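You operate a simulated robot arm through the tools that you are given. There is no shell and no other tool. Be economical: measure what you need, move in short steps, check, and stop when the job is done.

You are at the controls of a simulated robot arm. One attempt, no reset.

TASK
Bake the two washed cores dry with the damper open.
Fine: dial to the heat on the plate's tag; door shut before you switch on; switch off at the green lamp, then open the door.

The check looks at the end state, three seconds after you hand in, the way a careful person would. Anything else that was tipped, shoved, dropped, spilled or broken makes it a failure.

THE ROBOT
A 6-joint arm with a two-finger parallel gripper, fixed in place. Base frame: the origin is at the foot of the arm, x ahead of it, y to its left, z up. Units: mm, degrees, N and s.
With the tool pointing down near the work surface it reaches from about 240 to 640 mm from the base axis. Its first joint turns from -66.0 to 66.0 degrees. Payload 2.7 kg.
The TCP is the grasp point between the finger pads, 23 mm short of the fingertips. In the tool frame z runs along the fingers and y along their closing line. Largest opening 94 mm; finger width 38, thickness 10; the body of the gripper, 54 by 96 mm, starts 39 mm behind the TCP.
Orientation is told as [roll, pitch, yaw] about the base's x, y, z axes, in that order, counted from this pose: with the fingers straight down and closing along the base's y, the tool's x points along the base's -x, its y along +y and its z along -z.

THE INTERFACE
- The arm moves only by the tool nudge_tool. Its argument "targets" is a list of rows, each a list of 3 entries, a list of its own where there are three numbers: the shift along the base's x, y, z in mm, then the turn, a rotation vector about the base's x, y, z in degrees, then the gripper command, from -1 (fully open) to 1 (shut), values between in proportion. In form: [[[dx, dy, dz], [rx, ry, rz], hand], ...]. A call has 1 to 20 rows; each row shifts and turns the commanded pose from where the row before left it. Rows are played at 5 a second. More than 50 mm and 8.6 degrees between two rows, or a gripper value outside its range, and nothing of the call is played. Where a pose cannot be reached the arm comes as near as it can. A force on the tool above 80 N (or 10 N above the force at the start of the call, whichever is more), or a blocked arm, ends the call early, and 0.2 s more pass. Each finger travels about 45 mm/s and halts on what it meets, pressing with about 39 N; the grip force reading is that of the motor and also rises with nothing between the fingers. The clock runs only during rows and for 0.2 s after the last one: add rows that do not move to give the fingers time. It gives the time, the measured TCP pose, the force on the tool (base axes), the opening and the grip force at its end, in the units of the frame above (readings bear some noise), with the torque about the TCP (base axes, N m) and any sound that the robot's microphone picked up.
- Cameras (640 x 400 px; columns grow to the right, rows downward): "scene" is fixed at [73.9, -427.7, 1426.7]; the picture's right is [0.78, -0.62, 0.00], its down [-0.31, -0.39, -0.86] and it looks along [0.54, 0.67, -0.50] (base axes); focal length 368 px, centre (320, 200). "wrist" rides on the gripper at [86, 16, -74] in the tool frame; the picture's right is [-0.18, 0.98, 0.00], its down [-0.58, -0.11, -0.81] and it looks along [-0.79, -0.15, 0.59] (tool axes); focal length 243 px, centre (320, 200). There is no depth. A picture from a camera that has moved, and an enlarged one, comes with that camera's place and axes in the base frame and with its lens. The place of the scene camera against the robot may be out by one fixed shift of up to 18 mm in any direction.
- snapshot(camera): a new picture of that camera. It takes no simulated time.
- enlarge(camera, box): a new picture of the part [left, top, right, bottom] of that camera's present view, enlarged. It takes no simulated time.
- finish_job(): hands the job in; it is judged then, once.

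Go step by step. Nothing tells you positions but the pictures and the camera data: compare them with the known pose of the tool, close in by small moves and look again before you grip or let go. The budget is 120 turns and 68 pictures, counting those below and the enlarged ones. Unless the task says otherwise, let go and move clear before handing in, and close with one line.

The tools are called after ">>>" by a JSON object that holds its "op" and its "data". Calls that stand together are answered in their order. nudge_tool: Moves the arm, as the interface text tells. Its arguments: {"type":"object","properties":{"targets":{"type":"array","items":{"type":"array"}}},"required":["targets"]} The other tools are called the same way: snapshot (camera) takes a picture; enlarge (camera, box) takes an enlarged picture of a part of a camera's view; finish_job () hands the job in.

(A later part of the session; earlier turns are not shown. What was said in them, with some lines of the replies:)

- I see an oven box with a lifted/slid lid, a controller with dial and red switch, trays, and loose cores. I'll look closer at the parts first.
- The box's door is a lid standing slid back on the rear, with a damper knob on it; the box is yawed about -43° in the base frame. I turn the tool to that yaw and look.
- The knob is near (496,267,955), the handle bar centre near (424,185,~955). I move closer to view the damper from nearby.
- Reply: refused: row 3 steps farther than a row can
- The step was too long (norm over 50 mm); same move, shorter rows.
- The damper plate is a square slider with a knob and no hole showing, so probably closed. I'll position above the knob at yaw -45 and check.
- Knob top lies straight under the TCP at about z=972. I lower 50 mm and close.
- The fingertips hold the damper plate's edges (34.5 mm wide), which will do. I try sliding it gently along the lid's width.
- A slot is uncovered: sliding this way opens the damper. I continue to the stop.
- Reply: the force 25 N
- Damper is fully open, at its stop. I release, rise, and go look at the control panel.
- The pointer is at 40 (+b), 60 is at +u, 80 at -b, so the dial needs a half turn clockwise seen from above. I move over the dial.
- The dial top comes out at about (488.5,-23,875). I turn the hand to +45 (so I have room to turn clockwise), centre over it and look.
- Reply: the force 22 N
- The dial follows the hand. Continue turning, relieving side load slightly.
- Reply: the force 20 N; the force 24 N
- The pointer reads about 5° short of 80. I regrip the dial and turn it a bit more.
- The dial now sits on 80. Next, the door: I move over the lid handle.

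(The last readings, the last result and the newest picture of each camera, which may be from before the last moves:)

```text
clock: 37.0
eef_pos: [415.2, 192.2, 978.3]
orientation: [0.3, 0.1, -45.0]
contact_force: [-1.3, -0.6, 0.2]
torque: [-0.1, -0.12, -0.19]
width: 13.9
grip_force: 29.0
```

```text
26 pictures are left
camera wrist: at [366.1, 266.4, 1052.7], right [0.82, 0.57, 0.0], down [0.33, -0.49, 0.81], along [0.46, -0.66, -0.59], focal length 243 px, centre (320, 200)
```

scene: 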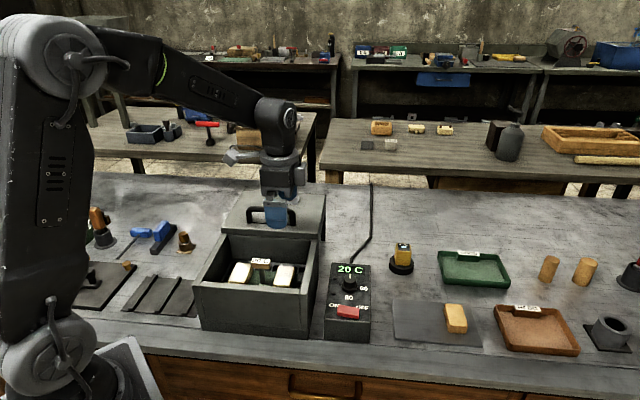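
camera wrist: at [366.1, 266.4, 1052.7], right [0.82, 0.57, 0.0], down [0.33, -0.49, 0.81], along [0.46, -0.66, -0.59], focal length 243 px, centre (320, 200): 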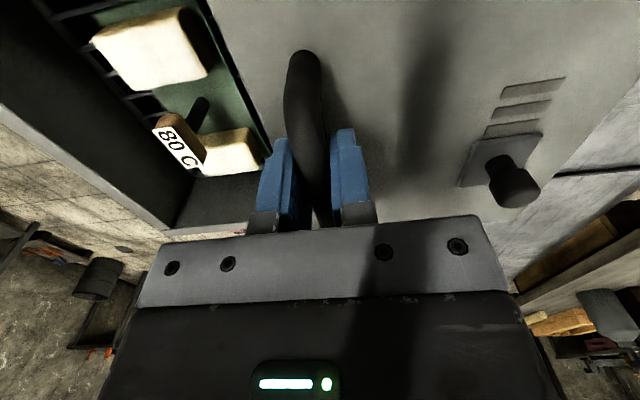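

Bar gripped. I pull the lid toward the front a little to test.

>>> {"op": "nudge_tool", "data": {"targets": [[[-3.5, -3.5, 0], [0, 0, 0], 1], [[-3.5, -3.5, 0], [0, 0, 0], 1], [[-3.5, -3.5, 0], [0, 0, 0], 1], [[-3.5, -3.5, 0], [0, 0, 0], 1], [[0, 0, 0], [0, 0, 0], 1]]}}

>>> {"op": "enlarge", "data": {"camera": "scene", "box": [180, 120, 340, 340]}}

```text
clock: 38.2
eef_pos: [402.2, 178.5, 978.0]
orientation: [-0.1, 0.0, -44.9]
contact_force: [-1.5, 3.9, -18.2]
torque: [-0.53, -0.6, -0.18]
width: 13.6
grip_force: 44.6
```

```text
1.82 times, centred on (260, 230) of scene
camera zoom: at [74.1, -427.5, 1426.7], right [0.78, -0.62, 0.0], down [-0.31, -0.39, -0.86], along [0.54, 0.67, -0.5], focal length 670 px, centre (429, 146)
```

zoom: 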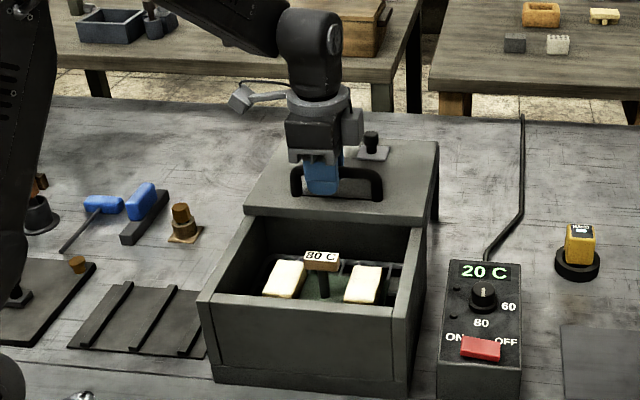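

It slides. Continue toward shut in steps.

>>> {"op": "nudge_tool", "data": {"targets": [[[-6, -6, 0], [0, 0, 0], 1], [[-6, -6, 0], [0, 0, 0], 1], [[-6, -6, 0], [0, 0, 0], 1], [[-6, -6, 0], [0, 0, 0], 1], [[-6, -6, 0], [0, 0, 0], 1], [[-6, -6, 0], [0, 0, 0], 1], [[0, 0, 0], [0, 0, 0], 1]]}}

>>> {"op": "nudge_tool", "data": {"targets": [[[-6, -6, 0], [0, 0, 0], 1], [[-6, -6, 0], [0, 0, 0], 1], [[-6, -6, 0], [0, 0, 0], 1], [[-6, -6, 0], [0, 0, 0], 1], [[0, 0, 0], [0, 0, 0], 1]]}}

>>> {"op": "enlarge", "data": {"camera": "scene", "box": [180, 120, 340, 340]}}

```text
clock: 39.8
eef_pos: [366.7, 143.4, 978.2]
orientation: [-0.1, 0.1, -44.8]
contact_force: [-1.6, 3.2, -30.5]
torque: [0.38, 0.33, -0.21]
width: 13.6
grip_force: 45.0
```

```text
clock: 41.0
eef_pos: [341.9, 119.0, 977.7]
orientation: [-0.1, 0.2, -44.9]
contact_force: [-3.2, 4.5, -32.0]
torque: [-0.2, -0.19, -0.28]
width: 13.6
grip_force: 45.1
```

```text
1.82 times, centred on (260, 230) of scene
camera zoom: at [74.2, -427.5, 1426.7], right [0.78, -0.62, 0.0], down [-0.31, -0.39, -0.86], along [0.54, 0.67, -0.5], focal length 670 px, centre (429, 146)
```

zoom: 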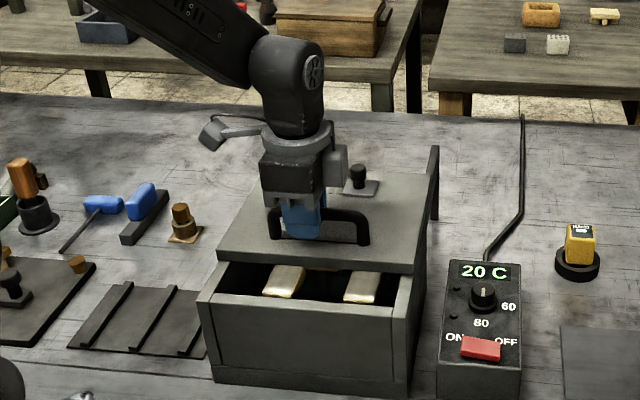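

>>> {"op": "nudge_tool", "data": {"targets": [[[-5, -5, -0.8], [0, 0, 0], 1], [[-5, -5, 0], [0, 0, 0], 1], [[-5, -5, 0], [0, 0, 0], 1], [[-5, -5, 0], [0, 0, 0], 1], [[-5, -5, 0], [0, 0, 0], 1], [[0, 0, 0], [0, 0, 0], 1]]}}

>>> {"op": "nudge_tool", "data": {"targets": [[[-3, -3, 0], [0, 0, 0], 1], [[-3, -3, 0], [0, 0, 0], 1], [[-3, -3, 0], [0, 0, 0], 1], [[-3, -3, 0], [0, 0, 0], 1], [[0, 0, 0], [0, 0, 0], 1]]}}

>>> {"op": "enlarge", "data": {"camera": "scene", "box": [180, 120, 340, 340]}}

```text
clock: 42.4
eef_pos: [317.3, 94.8, 977.3]
orientation: [0.2, 0.0, -44.8]
contact_force: [-6.8, 7.2, 2.4]
torque: [0.54, 0.6, -0.37]
width: 13.4
grip_force: 44.7
```

```text
clock: 43.6
eef_pos: [305.3, 81.9, 978.8]
orientation: [0.2, -0.1, -44.9]
contact_force: [-4.4, 4.7, -4.4]
torque: [-0.34, -0.31, -0.3]
width: 13.6
grip_force: 45.1
```

```text
1.82 times, centred on (260, 230) of scene
camera zoom: at [73.9, -427.6, 1426.7], right [0.78, -0.62, 0.0], down [-0.31, -0.39, -0.86], along [0.54, 0.67, -0.5], focal length 670 px, centre (429, 146)
```

zoom: 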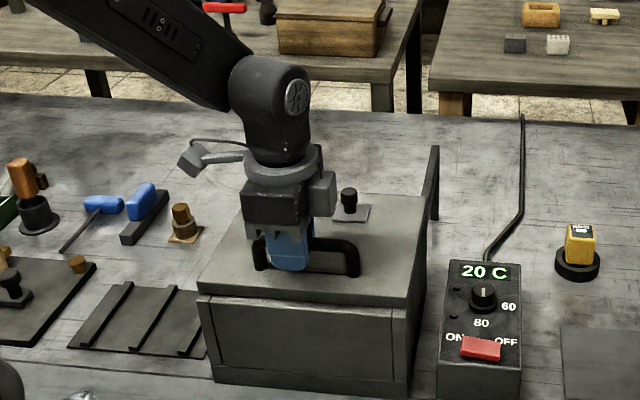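

>>> {"op": "nudge_tool", "data": {"targets": [[[-2, -2, 0], [0, 0, 0], 1], [[-2, -2, 0], [0, 0, 0], 1], [[0, 0, 0], [0, 0, 0], 1]]}}

```text
clock: 44.4
eef_pos: [302.0, 76.8, 978.4]
orientation: [0.2, 0.0, -44.8]
contact_force: [-3.0, 5.1, 1.7]
torque: [-0.06, -0.13, -0.34]
width: 13.8
grip_force: 44.4
```

>>> {"op": "nudge_tool", "data": {"targets": [[[-2, -2, 0], [0, 0, 0], 1], [[-2, -2, 0], [0, 0, 0], 1], [[0, 0, 0], [0, 0, 0], 1]]}}

>>> {"op": "enlarge", "data": {"camera": "scene", "box": [180, 200, 340, 340]}}

```text
clock: 45.2
eef_pos: [299.7, 75.1, 977.4]
orientation: [0.3, 0.1, -44.9]
contact_force: [9.0, 25.1, -17.0]
torque: [0.65, 0.51, -0.27]
width: 13.6
grip_force: 44.6
```

```text
2.86 times, centred on (260, 270) of scene
camera zoom: at [74.4, -427.0, 1426.9], right [0.78, -0.62, 0.0], down [-0.32, -0.39, -0.86], along [0.54, 0.67, -0.51], focal length 1052 px, centre (491, 0)
```

zoom: 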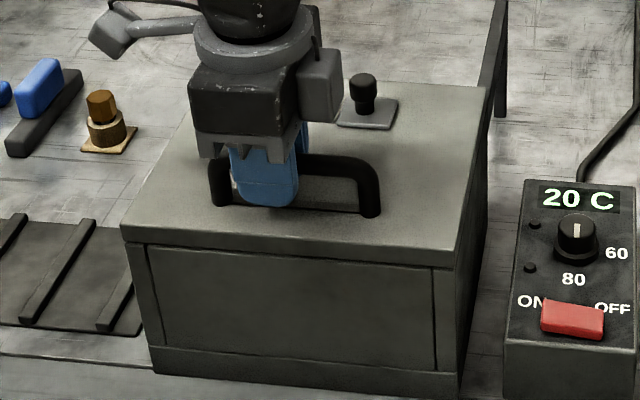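

The door hits its front stop: shut. I release, rise and go over the switch with the hand turned to +45.

>>> {"op": "nudge_tool", "data": {"targets": [[[0, 0, 0], [0, 0, 0], 0], [[0, 0, 0], [0, 0, 0], -0.5], [[0, 0, 0], [0, 0, 0], -0.5], [[0, 0, 40], [0, 0, 0], -0.5], [[0, 0, 40], [0, 0, 0], -0.5], [[0, 0, 0], [0, 0, 0], -0.5]]}}

>>> {"op": "nudge_tool", "data": {"targets": [[[25, -28, 0], [0, 0, 8.2], 1], [[25, -28, 0], [0, 0, 8.2], 1], [[25, -28, 0], [0, 0, 8.2], 1], [[25, -28, 0], [0, 0, 8.2], 1], [[25, -28, 0], [0, 0, 8.2], 1], [[0, 0, 0], [0, 0, 8.2], 1], [[0, 0, 0], [0, 0, 8.2], 1], [[0, 0, 0], [0, 0, 8.2], 1], [[0, 0, 0], [0, 0, 8.2], 1], [[0, 0, 0], [0, 0, 8.2], 1], [[0, 0, -40], [0, 0, 8], 1], [[0, 0, -40], [0, 0, 0], 1], [[0, 0, -10], [0, 0, 0], 1], [[0, 0, 0], [0, 0, 0], 1]]}}

>>> {"op": "snapshot", "data": {"camera": "wrist"}}

>>> {"op": "enlarge", "data": {"camera": "scene", "box": [260, 210, 400, 350]}}

```text
clock: 46.6
eef_pos: [295.8, 74.6, 1058.7]
orientation: [0.1, 0.0, -44.9]
contact_force: [0.9, 0.7, -0.2]
torque: [0.01, 0.0, 0.01]
width: 70.5
grip_force: 0.1
```

```text
clock: 49.6
eef_pos: [422.3, -65.9, 970.4]
orientation: [0.1, 0.0, 45.2]
contact_force: [0.3, 0.0, 0.6]
torque: [0.02, 0.01, -0.01]
width: 0.2
grip_force: 39.3
```

```text
21 pictures are left
camera wrist: at [349.3, -114.6, 1044.2], right [-0.57, 0.82, 0.0], down [0.49, 0.33, 0.81], along [0.66, 0.46, -0.59], focal length 243 px, centre (320, 200)
```

wrist: 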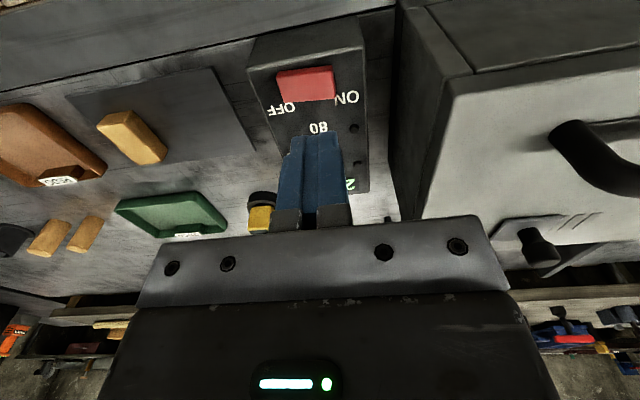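

```text
2.86 times, centred on (330, 280) of scene
camera zoom: at [73.9, -427.7, 1426.7], right [0.78, -0.62, 0.0], down [-0.31, -0.39, -0.86], along [0.54, 0.67, -0.5], focal length 1052 px, centre (291, -29)
```

zoom: 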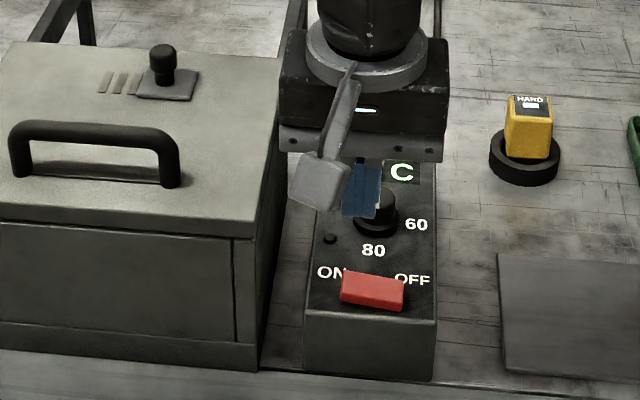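

>>> {"op": "nudge_tool", "data": {"targets": [[[-1.3, 7.4, -30], [0, 0, 0], 1], [[0, 0, -35], [0, 0, 0], 1], [[0, 0, 0], [0, 0, 0], 1]]}}

>>> {"op": "enlarge", "data": {"camera": "wrist", "box": [200, 40, 440, 240]}}

>>> {"op": "enlarge", "data": {"camera": "scene", "box": [300, 250, 400, 350]}}

```text
clock: 50.4
eef_pos: [422.4, -56.9, 903.4]
orientation: [0.2, 0.1, 45.2]
contact_force: [0.6, -0.3, 0.4]
torque: [-0.01, 0.03, 0.04]
width: 0.0
grip_force: 39.5
```

```text
2.00 times, centred on (320, 140) of wrist
camera zoom: at [349.9, -106.7, 978.7], right [-0.57, 0.82, 0.0], down [0.49, 0.33, 0.81], along [0.66, 0.46, -0.59], focal length 485 px, centre (320, 320)
```

zoom: 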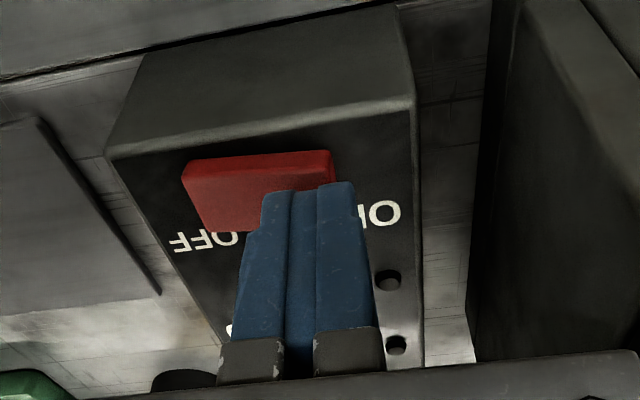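

```text
4.00 times, centred on (350, 300) of scene
camera zoom: at [73.9, -427.7, 1426.7], right [0.78, -0.62, 0.0], down [-0.31, -0.39, -0.86], along [0.54, 0.67, -0.5], focal length 1473 px, centre (200, -200)
```

zoom: 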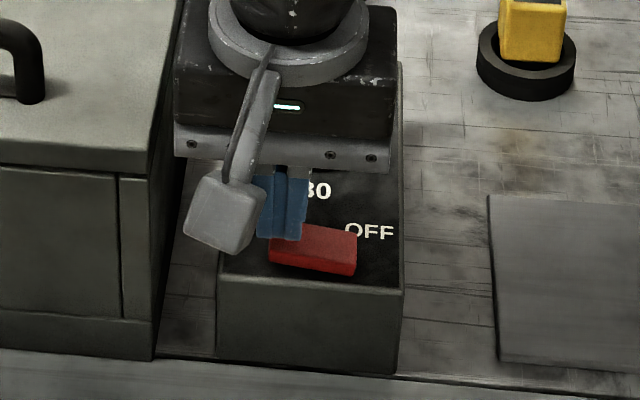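

Tips are above the ON end, which is raised. I press down in small steps.

>>> {"op": "nudge_tool", "data": {"targets": [[[2, -2, -3], [0, 0, 0], 1], [[0, 0, -3], [0, 0, 0], 1], [[0, 0, 0], [0, 0, 0], 1]]}}

>>> {"op": "nudge_tool", "data": {"targets": [[[0, 0, -2], [0, 0, 0], 1], [[0, 0, -2], [0, 0, 0], 1], [[0, 0, 0], [0, 0, 0], 1]]}}

```text
clock: 51.2
eef_pos: [422.8, -59.0, 898.6]
orientation: [0.0, 0.0, 45.1]
contact_force: [-0.7, -0.1, -0.3]
torque: [0.04, 0.02, -0.01]
width: 0.0
grip_force: 38.8
```

```text
clock: 52.0
eef_pos: [423.5, -57.4, 894.8]
orientation: [0.1, 0.0, 45.1]
contact_force: [-6.4, 6.7, 10.0]
torque: [0.11, 0.06, -0.01]
width: 0.0
grip_force: 38.9
```

>>> {"op": "nudge_tool", "data": {"targets": [[[0, 0, -2], [0, 0, 0], 1], [[0, 0, -2], [0, 0, 0], 1], [[0, 0, 0], [0, 0, 0], 1]]}}

>>> {"op": "enlarge", "data": {"camera": "scene", "box": [300, 250, 400, 350]}}

```text
clock: 52.8
eef_pos: [422.7, -59.4, 893.4]
orientation: [-0.2, -0.3, 45.1]
contact_force: [-26.2, 14.9, 65.0]
torque: [-0.17, 0.25, -0.13]
width: 0.0
grip_force: 38.8
```

```text
4.00 times, centred on (350, 300) of scene
camera zoom: at [72.5, -427.2, 1426.9], right [0.78, -0.62, 0.0], down [-0.31, -0.39, -0.86], along [0.54, 0.67, -0.5], focal length 1473 px, centre (200, -200)
```

zoom: 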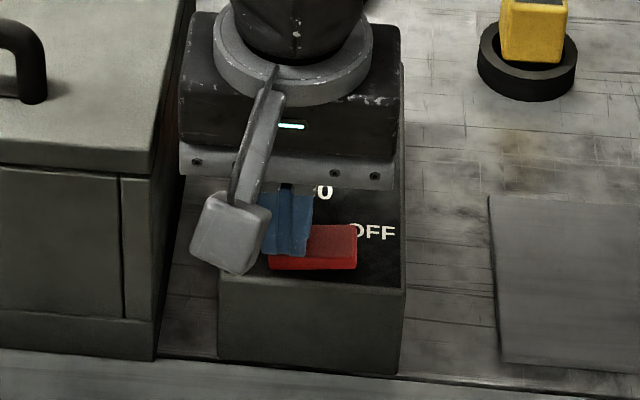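

>>> {"op": "nudge_tool", "data": {"targets": [[[0, 0, 30], [0, 0, 0], 1], [[-14, -14, 40], [0, 0, 0], 1], [[0, 0, 0], [0, 0, 0], 1]]}}

>>> {"op": "enlarge", "data": {"camera": "scene", "box": [300, 250, 400, 350]}}

>>> {"op": "snapshot", "data": {"camera": "wrist"}}

```text
clock: 53.6
eef_pos: [411.5, -74.7, 957.7]
orientation: [0.1, 0.0, 45.2]
contact_force: [0.4, 0.2, 1.0]
torque: [-0.02, -0.02, -0.01]
width: 0.0
grip_force: 38.5
```

```text
4.00 times, centred on (350, 300) of scene
camera zoom: at [73.9, -427.7, 1426.7], right [0.78, -0.62, 0.0], down [-0.31, -0.39, -0.86], along [0.54, 0.67, -0.5], focal length 1473 px, centre (200, -200)
```

zoom: 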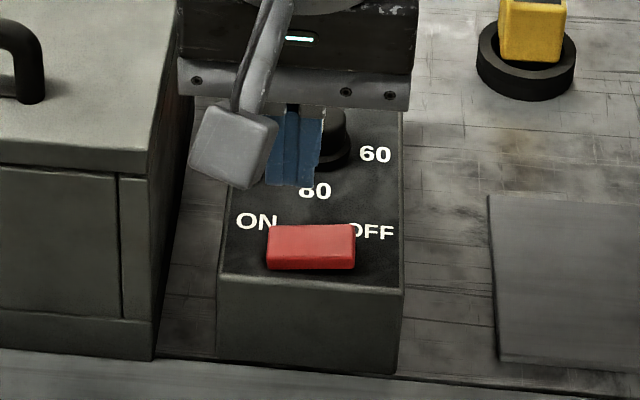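

```text
15 pictures are left
camera wrist: at [339.0, -124.1, 1033.0], right [-0.57, 0.82, 0.0], down [0.49, 0.33, 0.81], along [0.66, 0.46, -0.59], focal length 243 px, centre (320, 200)
```

wrist: 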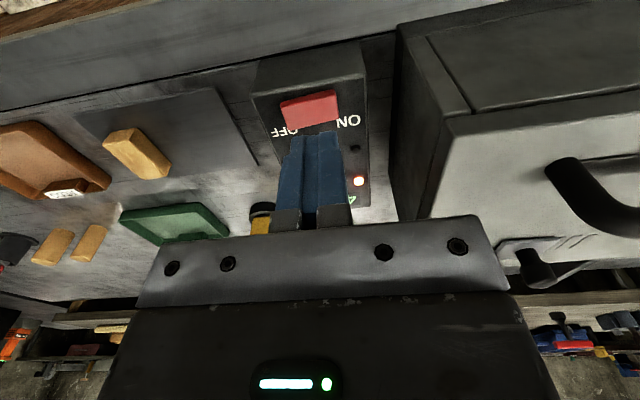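

The red lamp is lit: heating is on. I hover over the OFF end and wait, listening and watching for the green lamp.

>>> {"op": "nudge_tool", "data": {"targets": [[[28, -4, -20], [0, 0, 0], 1], [[0, 0, 0], [0, 0, 0], 1], [[0, 0, 0], [0, 0, 0], 1], [[0, 0, 0], [0, 0, 0], 1], [[0, 0, 0], [0, 0, 0], 1], [[0, 0, 0], [0, 0, 0], 1], [[0, 0, 0], [0, 0, 0], 1], [[0, 0, 0], [0, 0, 0], 1], [[0, 0, 0], [0, 0, 0], 1], [[0, 0, 0], [0, 0, 0], 1], [[0, 0, 0], [0, 0, 0], 1], [[0, 0, 0], [0, 0, 0], 1], [[0, 0, 0], [0, 0, 0], 1], [[0, 0, 0], [0, 0, 0], 1], [[0, 0, 0], [0, 0, 0], 1]]}}

>>> {"op": "snapshot", "data": {"camera": "wrist"}}

```text
clock: 56.8
eef_pos: [437.7, -78.5, 939.2]
orientation: [0.1, -0.1, 45.1]
contact_force: [-0.5, -1.2, 0.2]
torque: [-0.03, 0.0, -0.02]
width: 0.3
grip_force: 38.9
```

```text
14 pictures are left
camera wrist: at [366.4, -127.3, 1013.0], right [-0.57, 0.82, 0.0], down [0.49, 0.33, 0.81], along [0.66, 0.46, -0.59], focal length 243 px, centre (320, 200)
```

wrist: 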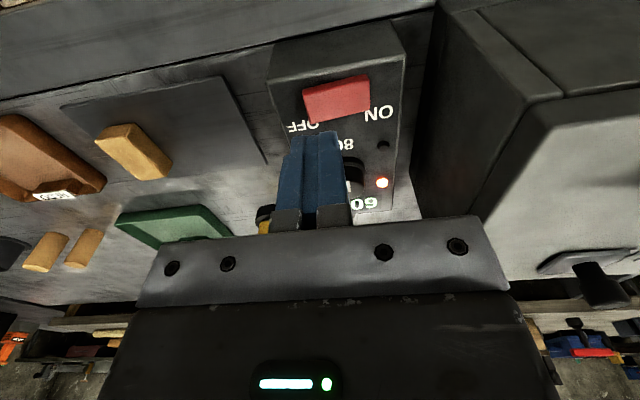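

>>> {"op": "nudge_tool", "data": {"targets": [[[0, 0, 0], [0, 0, 0], 1], [[0, 0, 0], [0, 0, 0], 1], [[0, 0, 0], [0, 0, 0], 1], [[0, 0, 0], [0, 0, 0], 1], [[0, 0, 0], [0, 0, 0], 1], [[0, 0, 0], [0, 0, 0], 1], [[0, 0, 0], [0, 0, 0], 1], [[0, 0, 0], [0, 0, 0], 1], [[0, 0, 0], [0, 0, 0], 1], [[0, 0, 0], [0, 0, 0], 1], [[0, 0, 0], [0, 0, 0], 1], [[0, 0, 0], [0, 0, 0], 1]]}}

>>> {"op": "enlarge", "data": {"camera": "wrist", "box": [330, 100, 430, 220]}}

```text
clock: 59.4
eef_pos: [438.5, -78.5, 938.7]
orientation: [0.1, 0.0, 45.1]
contact_force: [-0.2, -0.2, 0.4]
torque: [0.01, -0.02, 0.01]
width: 0.0
grip_force: 39.0
```

```text
3.33 times, centred on (380, 160) of wrist
camera zoom: at [366.4, -127.3, 1013.0], right [-0.57, 0.82, 0.0], down [0.49, 0.33, 0.81], along [0.66, 0.46, -0.59], focal length 809 px, centre (120, 333)
```

zoom: 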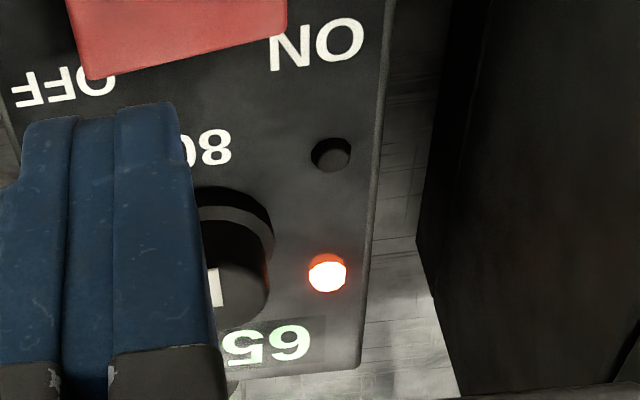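

65 °C and rising; wait on.

>>> {"op": "nudge_tool", "data": {"targets": [[[0, 0, 0], [0, 0, 0], 1], [[0, 0, 0], [0, 0, 0], 1], [[0, 0, 0], [0, 0, 0], 1], [[0, 0, 0], [0, 0, 0], 1], [[0, 0, 0], [0, 0, 0], 1], [[0, 0, 0], [0, 0, 0], 1], [[0, 0, 0], [0, 0, 0], 1], [[0, 0, 0], [0, 0, 0], 1], [[0, 0, 0], [0, 0, 0], 1], [[0, 0, 0], [0, 0, 0], 1], [[0, 0, 0], [0, 0, 0], 1], [[0, 0, 0], [0, 0, 0], 1], [[0, 0, 0], [0, 0, 0], 1], [[0, 0, 0], [0, 0, 0], 1], [[0, 0, 0], [0, 0, 0], 1], [[0, 0, 0], [0, 0, 0], 1], [[0, 0, 0], [0, 0, 0], 1], [[0, 0, 0], [0, 0, 0], 1]]}}

>>> {"op": "enlarge", "data": {"camera": "wrist", "box": [330, 100, 430, 220]}}

```text
clock: 63.2
eef_pos: [438.1, -79.4, 937.7]
orientation: [0.1, 0.1, 45.1]
contact_force: [0.4, 0.8, -0.2]
torque: [0.0, 0.02, 0.01]
width: 0.1
grip_force: 38.8
```

```text
3.33 times, centred on (380, 160) of wrist
camera zoom: at [366.4, -127.3, 1013.0], right [-0.57, 0.82, 0.0], down [0.49, 0.33, 0.81], along [0.66, 0.46, -0.59], focal length 809 px, centre (120, 333)
```

zoom: 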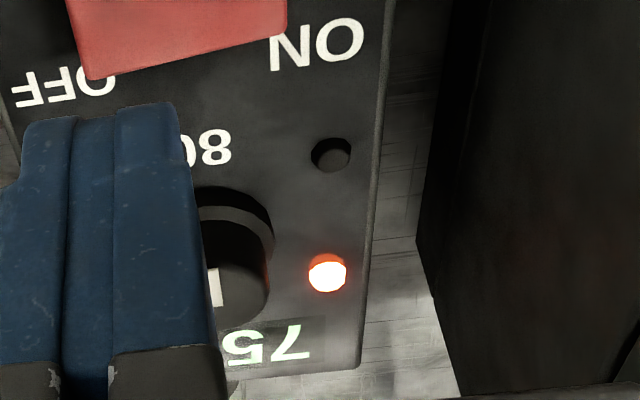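

>>> {"op": "nudge_tool", "data": {"targets": [[[1.5, 0, -18], [0, 0, 0], 1], [[0, 0, -18], [0, 0, 0], 1], [[0, 0, 0], [0, 0, 0], 1], [[0, 0, 0], [0, 0, 0], 1], [[0, 0, 0], [0, 0, 0], 1], [[0, 0, 0], [0, 0, 0], 1], [[0, 0, 0], [0, 0, 0], 1], [[0, 0, 0], [0, 0, 0], 1], [[0, 0, 0], [0, 0, 0], 1], [[0, 0, 0], [0, 0, 0], 1], [[0, 0, 0], [0, 0, 0], 1], [[0, 0, 0], [0, 0, 0], 1], [[0, 0, 0], [0, 0, 0], 1], [[0, 0, 0], [0, 0, 0], 1], [[0, 0, 0], [0, 0, 0], 1], [[0, 0, 0], [0, 0, 0], 1], [[0, 0, 0], [0, 0, 0], 1], [[0, 0, 0], [0, 0, 0], 1]]}}

>>> {"op": "enlarge", "data": {"camera": "wrist", "box": [230, 60, 450, 240]}}

```text
clock: 67.0
eef_pos: [438.4, -78.3, 901.7]
orientation: [0.1, 0.0, 45.1]
contact_force: [0.5, 0.4, -0.2]
torque: [0.02, 0.0, -0.02]
width: 0.0
grip_force: 38.6
```

```text
2.22 times, centred on (340, 150) of wrist
camera zoom: at [366.7, -127.5, 977.0], right [-0.57, 0.82, 0.0], down [0.49, 0.33, 0.81], along [0.66, 0.46, -0.59], focal length 539 px, centre (276, 311)
```

zoom: 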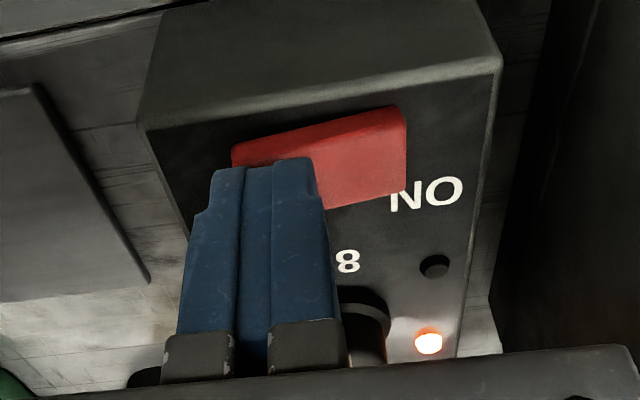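

>>> {"op": "nudge_tool", "data": {"targets": [[[0, 0, 0], [0, 0, 0], 1], [[0, 0, 0], [0, 0, 0], 1], [[0, 0, 0], [0, 0, 0], 1], [[0, 0, 0], [0, 0, 0], 1], [[0, 0, 0], [0, 0, 0], 1], [[0, 0, 0], [0, 0, 0], 1], [[0, 0, 0], [0, 0, 0], 1], [[0, 0, 0], [0, 0, 0], 1], [[0, 0, 0], [0, 0, 0], 1], [[0, 0, 0], [0, 0, 0], 1], [[0, 0, 0], [0, 0, 0], 1], [[0, 0, 0], [0, 0, 0], 1], [[0, 0, 0], [0, 0, 0], 1], [[0, 0, 0], [0, 0, 0], 1], [[0, 0, 0], [0, 0, 0], 1], [[0, 0, 0], [0, 0, 0], 1], [[0, 0, 0], [0, 0, 0], 1], [[0, 0, 0], [0, 0, 0], 1], [[0, 0, 0], [0, 0, 0], 1]]}}

>>> {"op": "enlarge", "data": {"camera": "wrist", "box": [230, 60, 450, 240]}}

```text
clock: 71.0
eef_pos: [438.4, -78.4, 902.1]
orientation: [0.1, 0.0, 45.1]
contact_force: [-0.2, -0.5, -0.3]
torque: [-0.01, 0.01, 0.0]
width: 0.0
grip_force: 38.7
```

```text
2.22 times, centred on (340, 150) of wrist
camera zoom: at [366.6, -127.5, 977.0], right [-0.57, 0.82, 0.0], down [0.49, 0.33, 0.81], along [0.66, 0.46, -0.59], focal length 539 px, centre (276, 311)
```

zoom: 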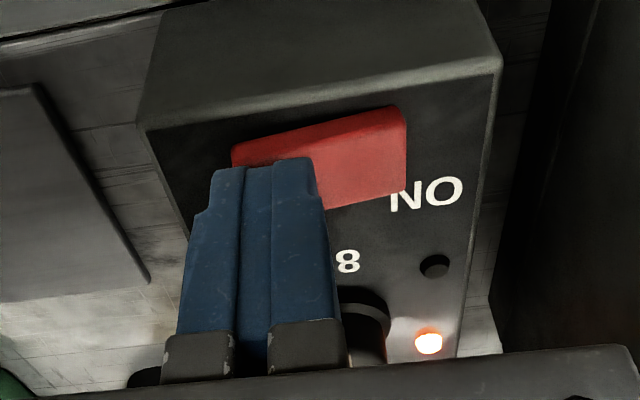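

>>> {"op": "nudge_tool", "data": {"targets": [[[0, 0, 0], [0, 0, 0], 1], [[0, 0, 0], [0, 0, 0], 1], [[0, 0, 0], [0, 0, 0], 1], [[0, 0, 0], [0, 0, 0], 1], [[0, 0, 0], [0, 0, 0], 1], [[0, 0, 0], [0, 0, 0], 1], [[0, 0, 0], [0, 0, 0], 1], [[0, 0, 0], [0, 0, 0], 1], [[0, 0, 0], [0, 0, 0], 1], [[0, 0, 0], [0, 0, 0], 1], [[0, 0, 0], [0, 0, 0], 1], [[0, 0, 0], [0, 0, 0], 1], [[0, 0, 0], [0, 0, 0], 1], [[0, 0, 0], [0, 0, 0], 1], [[0, 0, 0], [0, 0, 0], 1], [[0, 0, 0], [0, 0, 0], 1], [[0, 0, 0], [0, 0, 0], 1], [[0, 0, 0], [0, 0, 0], 1], [[0, 0, 0], [0, 0, 0], 1]]}}

>>> {"op": "enlarge", "data": {"camera": "wrist", "box": [230, 60, 450, 240]}}

```text
clock: 75.0
eef_pos: [438.2, -79.3, 902.0]
orientation: [0.1, 0.0, 45.2]
contact_force: [0.6, -0.8, -0.5]
torque: [-0.02, -0.01, 0.02]
width: 0.3
grip_force: 39.0
```

```text
2.22 times, centred on (340, 150) of wrist
camera zoom: at [366.7, -127.5, 977.0], right [-0.57, 0.82, 0.0], down [0.49, 0.33, 0.81], along [0.66, 0.46, -0.59], focal length 539 px, centre (276, 311)
```

zoom: 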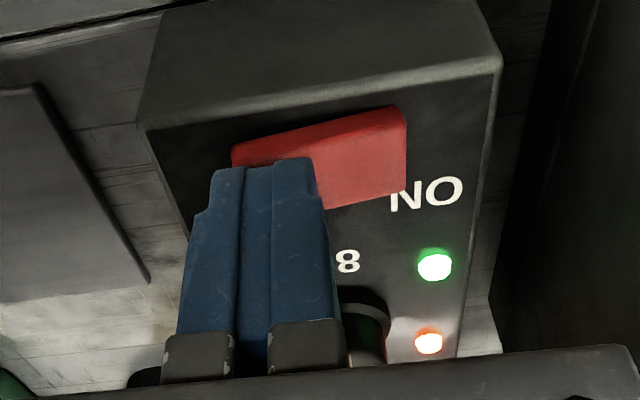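

The green lamp is on. I press the OFF end now and back off.

>>> {"op": "nudge_tool", "data": {"targets": [[[0, 0, -4], [0, 0, 0], 1], [[0, 0, -4], [0, 0, 0], 1], [[0, 0, -2], [0, 0, 0], 1], [[0, 0, -2], [0, 0, 0], 1], [[0, 0, 0], [0, 0, 0], 1]]}}

```text
clock: 76.2
eef_pos: [439.0, -78.4, 894.2]
orientation: [-0.3, -0.2, 45.1]
contact_force: [-10.5, -7.4, 46.0]
torque: [-0.17, 0.77, 0.11]
width: 0.1
grip_force: 38.7
```

>>> {"op": "nudge_tool", "data": {"targets": [[[0, 0, -1], [0, 0, 0], 1], [[0, 0, 0], [0, 0, 0], 1], [[0, 0, 20], [0, 0, 0], 1], [[0, 0, 45], [0, 0, 0], 1]]}}

>>> {"op": "snapshot", "data": {"camera": "wrist"}}

```text
clock: 77.2
eef_pos: [438.4, -80.0, 954.7]
orientation: [0.2, 0.1, 45.0]
contact_force: [-0.2, 0.4, -0.3]
torque: [-0.02, 0.01, -0.02]
width: 0.0
grip_force: 38.8
```

```text
8 pictures are left
camera wrist: at [366.1, -127.6, 1029.8], right [-0.57, 0.82, 0.0], down [0.49, 0.33, 0.81], along [0.66, 0.46, -0.59], focal length 243 px, centre (320, 200)
```

wrist: 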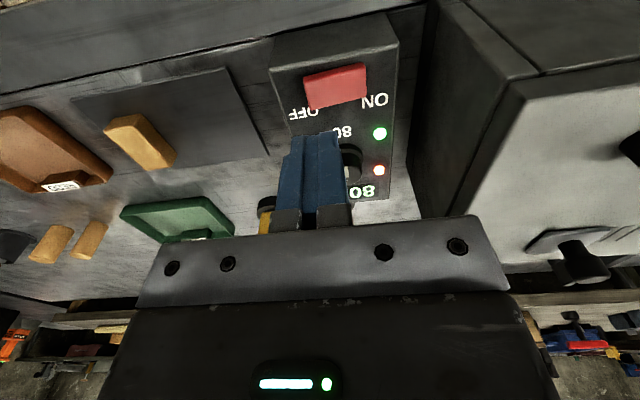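

Not flipped yet (lamps still on); I press again, further out and deeper.

>>> {"op": "nudge_tool", "data": {"targets": [[[3.5, -3, -40], [0, 0, 0], 1], [[0, 0, -18], [0, 0, 0], 1], [[0, 0, -3], [0, 0, 0], 1], [[0, 0, -3], [0, 0, 0], 1], [[0, 0, -2], [0, 0, 0], 1], [[0, 0, 0], [0, 0, 0], 1]]}}

```text
clock: 78.6
eef_pos: [443.2, -81.7, 893.0]
orientation: [-0.2, -0.3, 45.2]
contact_force: [-9.3, -3.0, 44.6]
torque: [-0.06, 0.78, 0.04]
width: 0.0
grip_force: 39.0
```

>>> {"op": "nudge_tool", "data": {"targets": [[[0, 0, -2], [0, 0, 0], 1], [[0, 0, -1], [0, 0, 0], 1], [[0, 0, 0], [0, 0, 0], 1]]}}

```text
clock: 79.4
eef_pos: [443.4, -81.3, 894.0]
orientation: [-0.4, -0.4, 45.1]
contact_force: [-17.1, -6.4, 71.9]
torque: [-0.19, 1.32, 0.06]
width: 0.1
grip_force: 38.9
```

>>> {"op": "nudge_tool", "data": {"targets": [[[0, 0, 20], [0, 0, 0], 1], [[0, 0, 45], [0, 0, 0], 1], [[0, 0, 0], [0, 0, 0], 1]]}}

>>> {"op": "enlarge", "data": {"camera": "wrist", "box": [240, 40, 440, 220]}}

```text
clock: 80.2
eef_pos: [441.9, -82.0, 951.7]
orientation: [0.2, 0.0, 45.1]
contact_force: [-0.8, -0.1, 0.3]
torque: [0.0, 0.0, -0.02]
width: 0.0
grip_force: 38.8
```

```text
2.22 times, centred on (340, 130) of wrist
camera zoom: at [369.7, -130.2, 1025.9], right [-0.57, 0.82, 0.0], down [0.49, 0.33, 0.81], along [0.66, 0.46, -0.59], focal length 539 px, centre (276, 356)
```

zoom: 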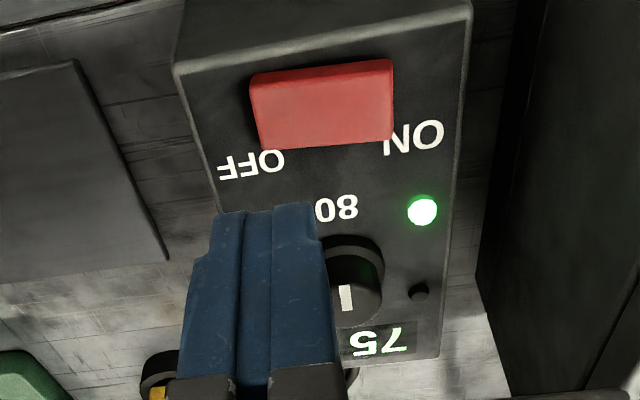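

Switched off: red lamp dark, temperature falling, green lit. Now back to the handle to open the door.

>>> {"op": "nudge_tool", "data": {"targets": [[[0, 0, 45], [0, 0, 0], 1], [[0, 0, 45], [0, 0, -8.2], 0], [[0, 0, 15], [0, 0, -8.2], -0.5], [[-24, 26, 0], [0, 0, -8.2], -0.5], [[-24, 26, 0], [0, 0, -8.2], -0.5], [[-24, 26, 0], [0, 0, -8.2], -0.5], [[-24, 26, 0], [0, 0, -8.2], -0.5], [[-24, 26, 0], [0, 0, -8.2], -0.5], [[-22.5, 27, 0], [0, 0, -8.2], -0.5], [[0, 0, 0], [0, 0, -8.2], -0.5], [[0, 0, 0], [0, 0, -8.2], -0.5], [[0, 0, 0], [0, 0, -8.0], -0.5], [[0, 0, 0], [0, 0, 0], -0.5]]}}

>>> {"op": "snapshot", "data": {"camera": "wrist"}}

```text
clock: 83.0
eef_pos: [299.0, 75.5, 1057.9]
orientation: [0.1, 0.1, -45.1]
contact_force: [0.8, 0.3, 0.7]
torque: [0.01, 0.0, -0.01]
width: 70.5
grip_force: 0.1
```

```text
6 pictures are left
camera wrist: at [250.3, 148.9, 1131.0], right [0.83, 0.56, 0.0], down [0.33, -0.49, 0.81], along [0.46, -0.67, -0.59], focal length 243 px, centre (320, 200)
```

wrist: 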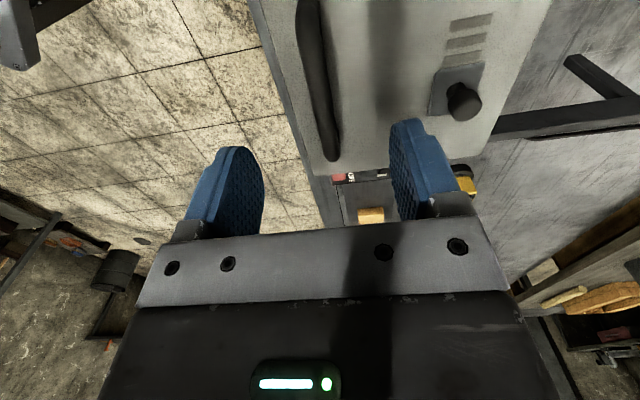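

>>> {"op": "nudge_tool", "data": {"targets": [[[0, 0, -40], [0, 0, 0], -0.5], [[0, 0, -41], [0, 0, 0], -0.5], [[0, 0, 0], [0, 0, 0], 0], [[0, 0, 0], [0, 0, 0], 0.5], [[0, 0, 0], [0, 0, 0], 1], [[0, 0, 0], [0, 0, 0], 1], [[0, 0, 0], [0, 0, 0], 1]]}}

>>> {"op": "nudge_tool", "data": {"targets": [[[4, 4, 0], [0, 0, 0], 1], [[6, 6, 0], [0, 0, 0], 1], [[6, 6, 0], [0, 0, 0], 1], [[6, 6, 0], [0, 0, 0], 1], [[0, 0, 0], [0, 0, 0], 1]]}}

```text
clock: 84.6
eef_pos: [299.8, 74.5, 975.2]
orientation: [0.1, 0.0, -44.9]
contact_force: [0.3, -0.5, -4.9]
torque: [-0.15, -0.19, -0.23]
width: 13.8
grip_force: 44.8
```

```text
clock: 85.8
eef_pos: [322.4, 97.3, 975.4]
orientation: [0.3, -0.1, -44.9]
contact_force: [2.2, -3.0, 21.7]
torque: [0.5, 0.55, -0.35]
width: 13.6
grip_force: 44.9
```

>>> {"op": "nudge_tool", "data": {"targets": [[[6, 6, 0.7], [0, 0, 0], 1], [[6, 6, 0], [0, 0, 0], 1], [[6, 6, 0], [0, 0, 0], 1], [[6, 6, 0], [0, 0, 0], 1], [[6, 6, 0], [0, 0, 0], 1], [[6, 6, 0], [0, 0, 0], 1], [[6, 6, 0], [0, 0, 0], 1], [[6, 6, 0], [0, 0, 0], 1], [[0, 0, 0], [0, 0, 0], 1]]}}

>>> {"op": "nudge_tool", "data": {"targets": [[[6, 6, 0], [0, 0, 0], 1], [[6, 6, 0], [0, 0, 0], 1], [[6, 6, 0], [0, 0, 0], 1], [[6, 6, 0], [0, 0, 0], 1], [[6, 6, 0], [0, 0, 0], 1], [[6, 6, 0], [0, 0, 0], 1], [[0, 0, 0], [0, 0, 0], 1]]}}

```text
clock: 87.8
eef_pos: [368.8, 146.2, 976.4]
orientation: [0.0, 0.0, -45.0]
contact_force: [17.1, -18.7, -8.2]
torque: [0.02, -0.02, -0.19]
width: 13.7
grip_force: 44.9
```

```text
clock: 89.4
eef_pos: [405.0, 180.2, 976.4]
orientation: [-0.1, 0.0, -45.1]
contact_force: [15.0, -14.8, -27.4]
torque: [-0.1, -0.1, -0.14]
width: 13.7
grip_force: 45.0
```

>>> {"op": "nudge_tool", "data": {"targets": [[[4.7, 3.3, 0], [0, 0, 0], 1], [[4, 4, 0], [0, 0, 0], 1], [[2, 2, 0], [0, 0, 0], 1], [[0, 0, 0], [0, 0, 0], 1]]}}

>>> {"op": "enlarge", "data": {"camera": "scene", "box": [180, 120, 400, 340]}}

```text
clock: 90.4
eef_pos: [414.6, 191.2, 974.7]
orientation: [0.1, 0.1, -44.9]
contact_force: [0.8, -2.1, -15.6]
torque: [0.42, 0.46, -0.24]
width: 13.3
grip_force: 45.2
```

```text
1.82 times, centred on (290, 230) of scene
camera zoom: at [74.2, -427.7, 1426.7], right [0.78, -0.62, 0.0], down [-0.31, -0.39, -0.86], along [0.54, 0.67, -0.5], focal length 670 px, centre (374, 146)
```

zoom: 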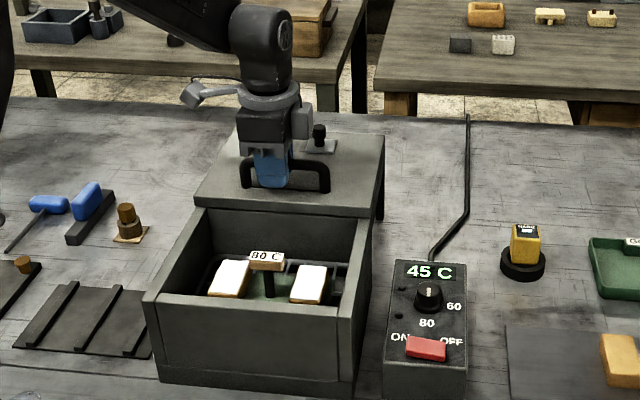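

The door is back at its fully open starting place. I release and move clear.

>>> {"op": "nudge_tool", "data": {"targets": [[[0, 0, 0], [0, 0, 0], 0], [[0, 0, 0], [0, 0, 0], -0.5], [[0, 0, 0], [0, 0, 0], -0.5], [[0, 0, 40], [0, 0, 0], -0.5], [[0, 0, 45], [0, 0, 0], -0.5], [[0, 0, 45], [0, 0, 0], -0.5], [[0, 0, 0], [0, 0, 0], -0.5]]}}

>>> {"op": "enlarge", "data": {"camera": "scene", "box": [180, 160, 400, 350]}}

>>> {"op": "snapshot", "data": {"camera": "scene"}}

```text
clock: 92.0
eef_pos: [414.7, 191.0, 1106.6]
orientation: [0.1, 0.0, -44.9]
contact_force: [-0.3, 0.5, -0.2]
torque: [0.01, 0.04, -0.03]
width: 70.9
grip_force: 0.1
```

```text
2.11 times, centred on (290, 255) of scene
camera zoom: at [73.9, -427.7, 1426.7], right [0.78, -0.62, 0.0], down [-0.31, -0.39, -0.86], along [0.54, 0.67, -0.5], focal length 775 px, centre (383, 84)
```

zoom: 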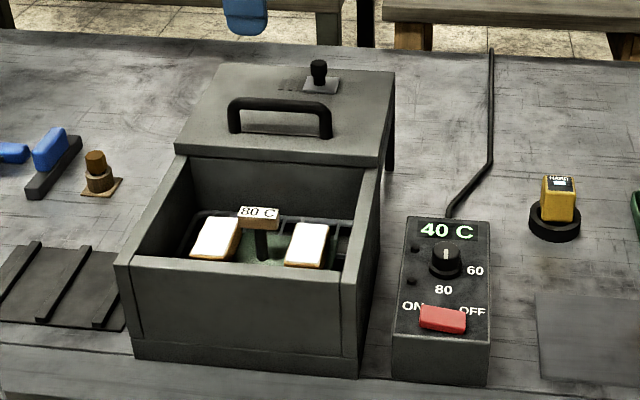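

```text
3 pictures are left
```

scene: 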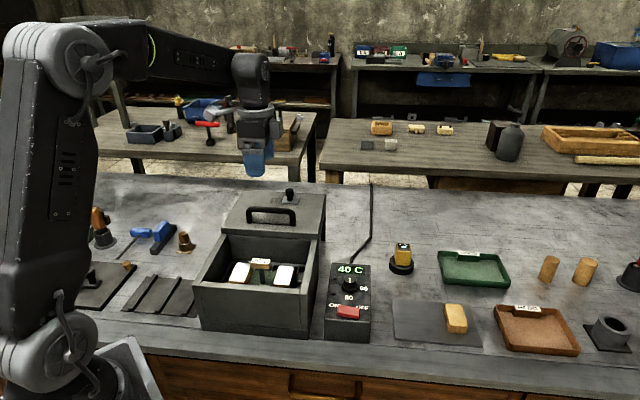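

The cores are whiter and dry in their place, the damper and door are open, the dial is on 80, the switch is off and nothing else has moved. I hand in.

>>> {"op": "finish_job", "data": {}}

```text
The job is handed in.
```

I baked the two washed cores at 80 °C with the damper open and the door shut. I switched off about 2–5 seconds after the green lamp came on, because my first press on OFF didn't take. Then I opened the door, with nothing else on the bench disturbed.
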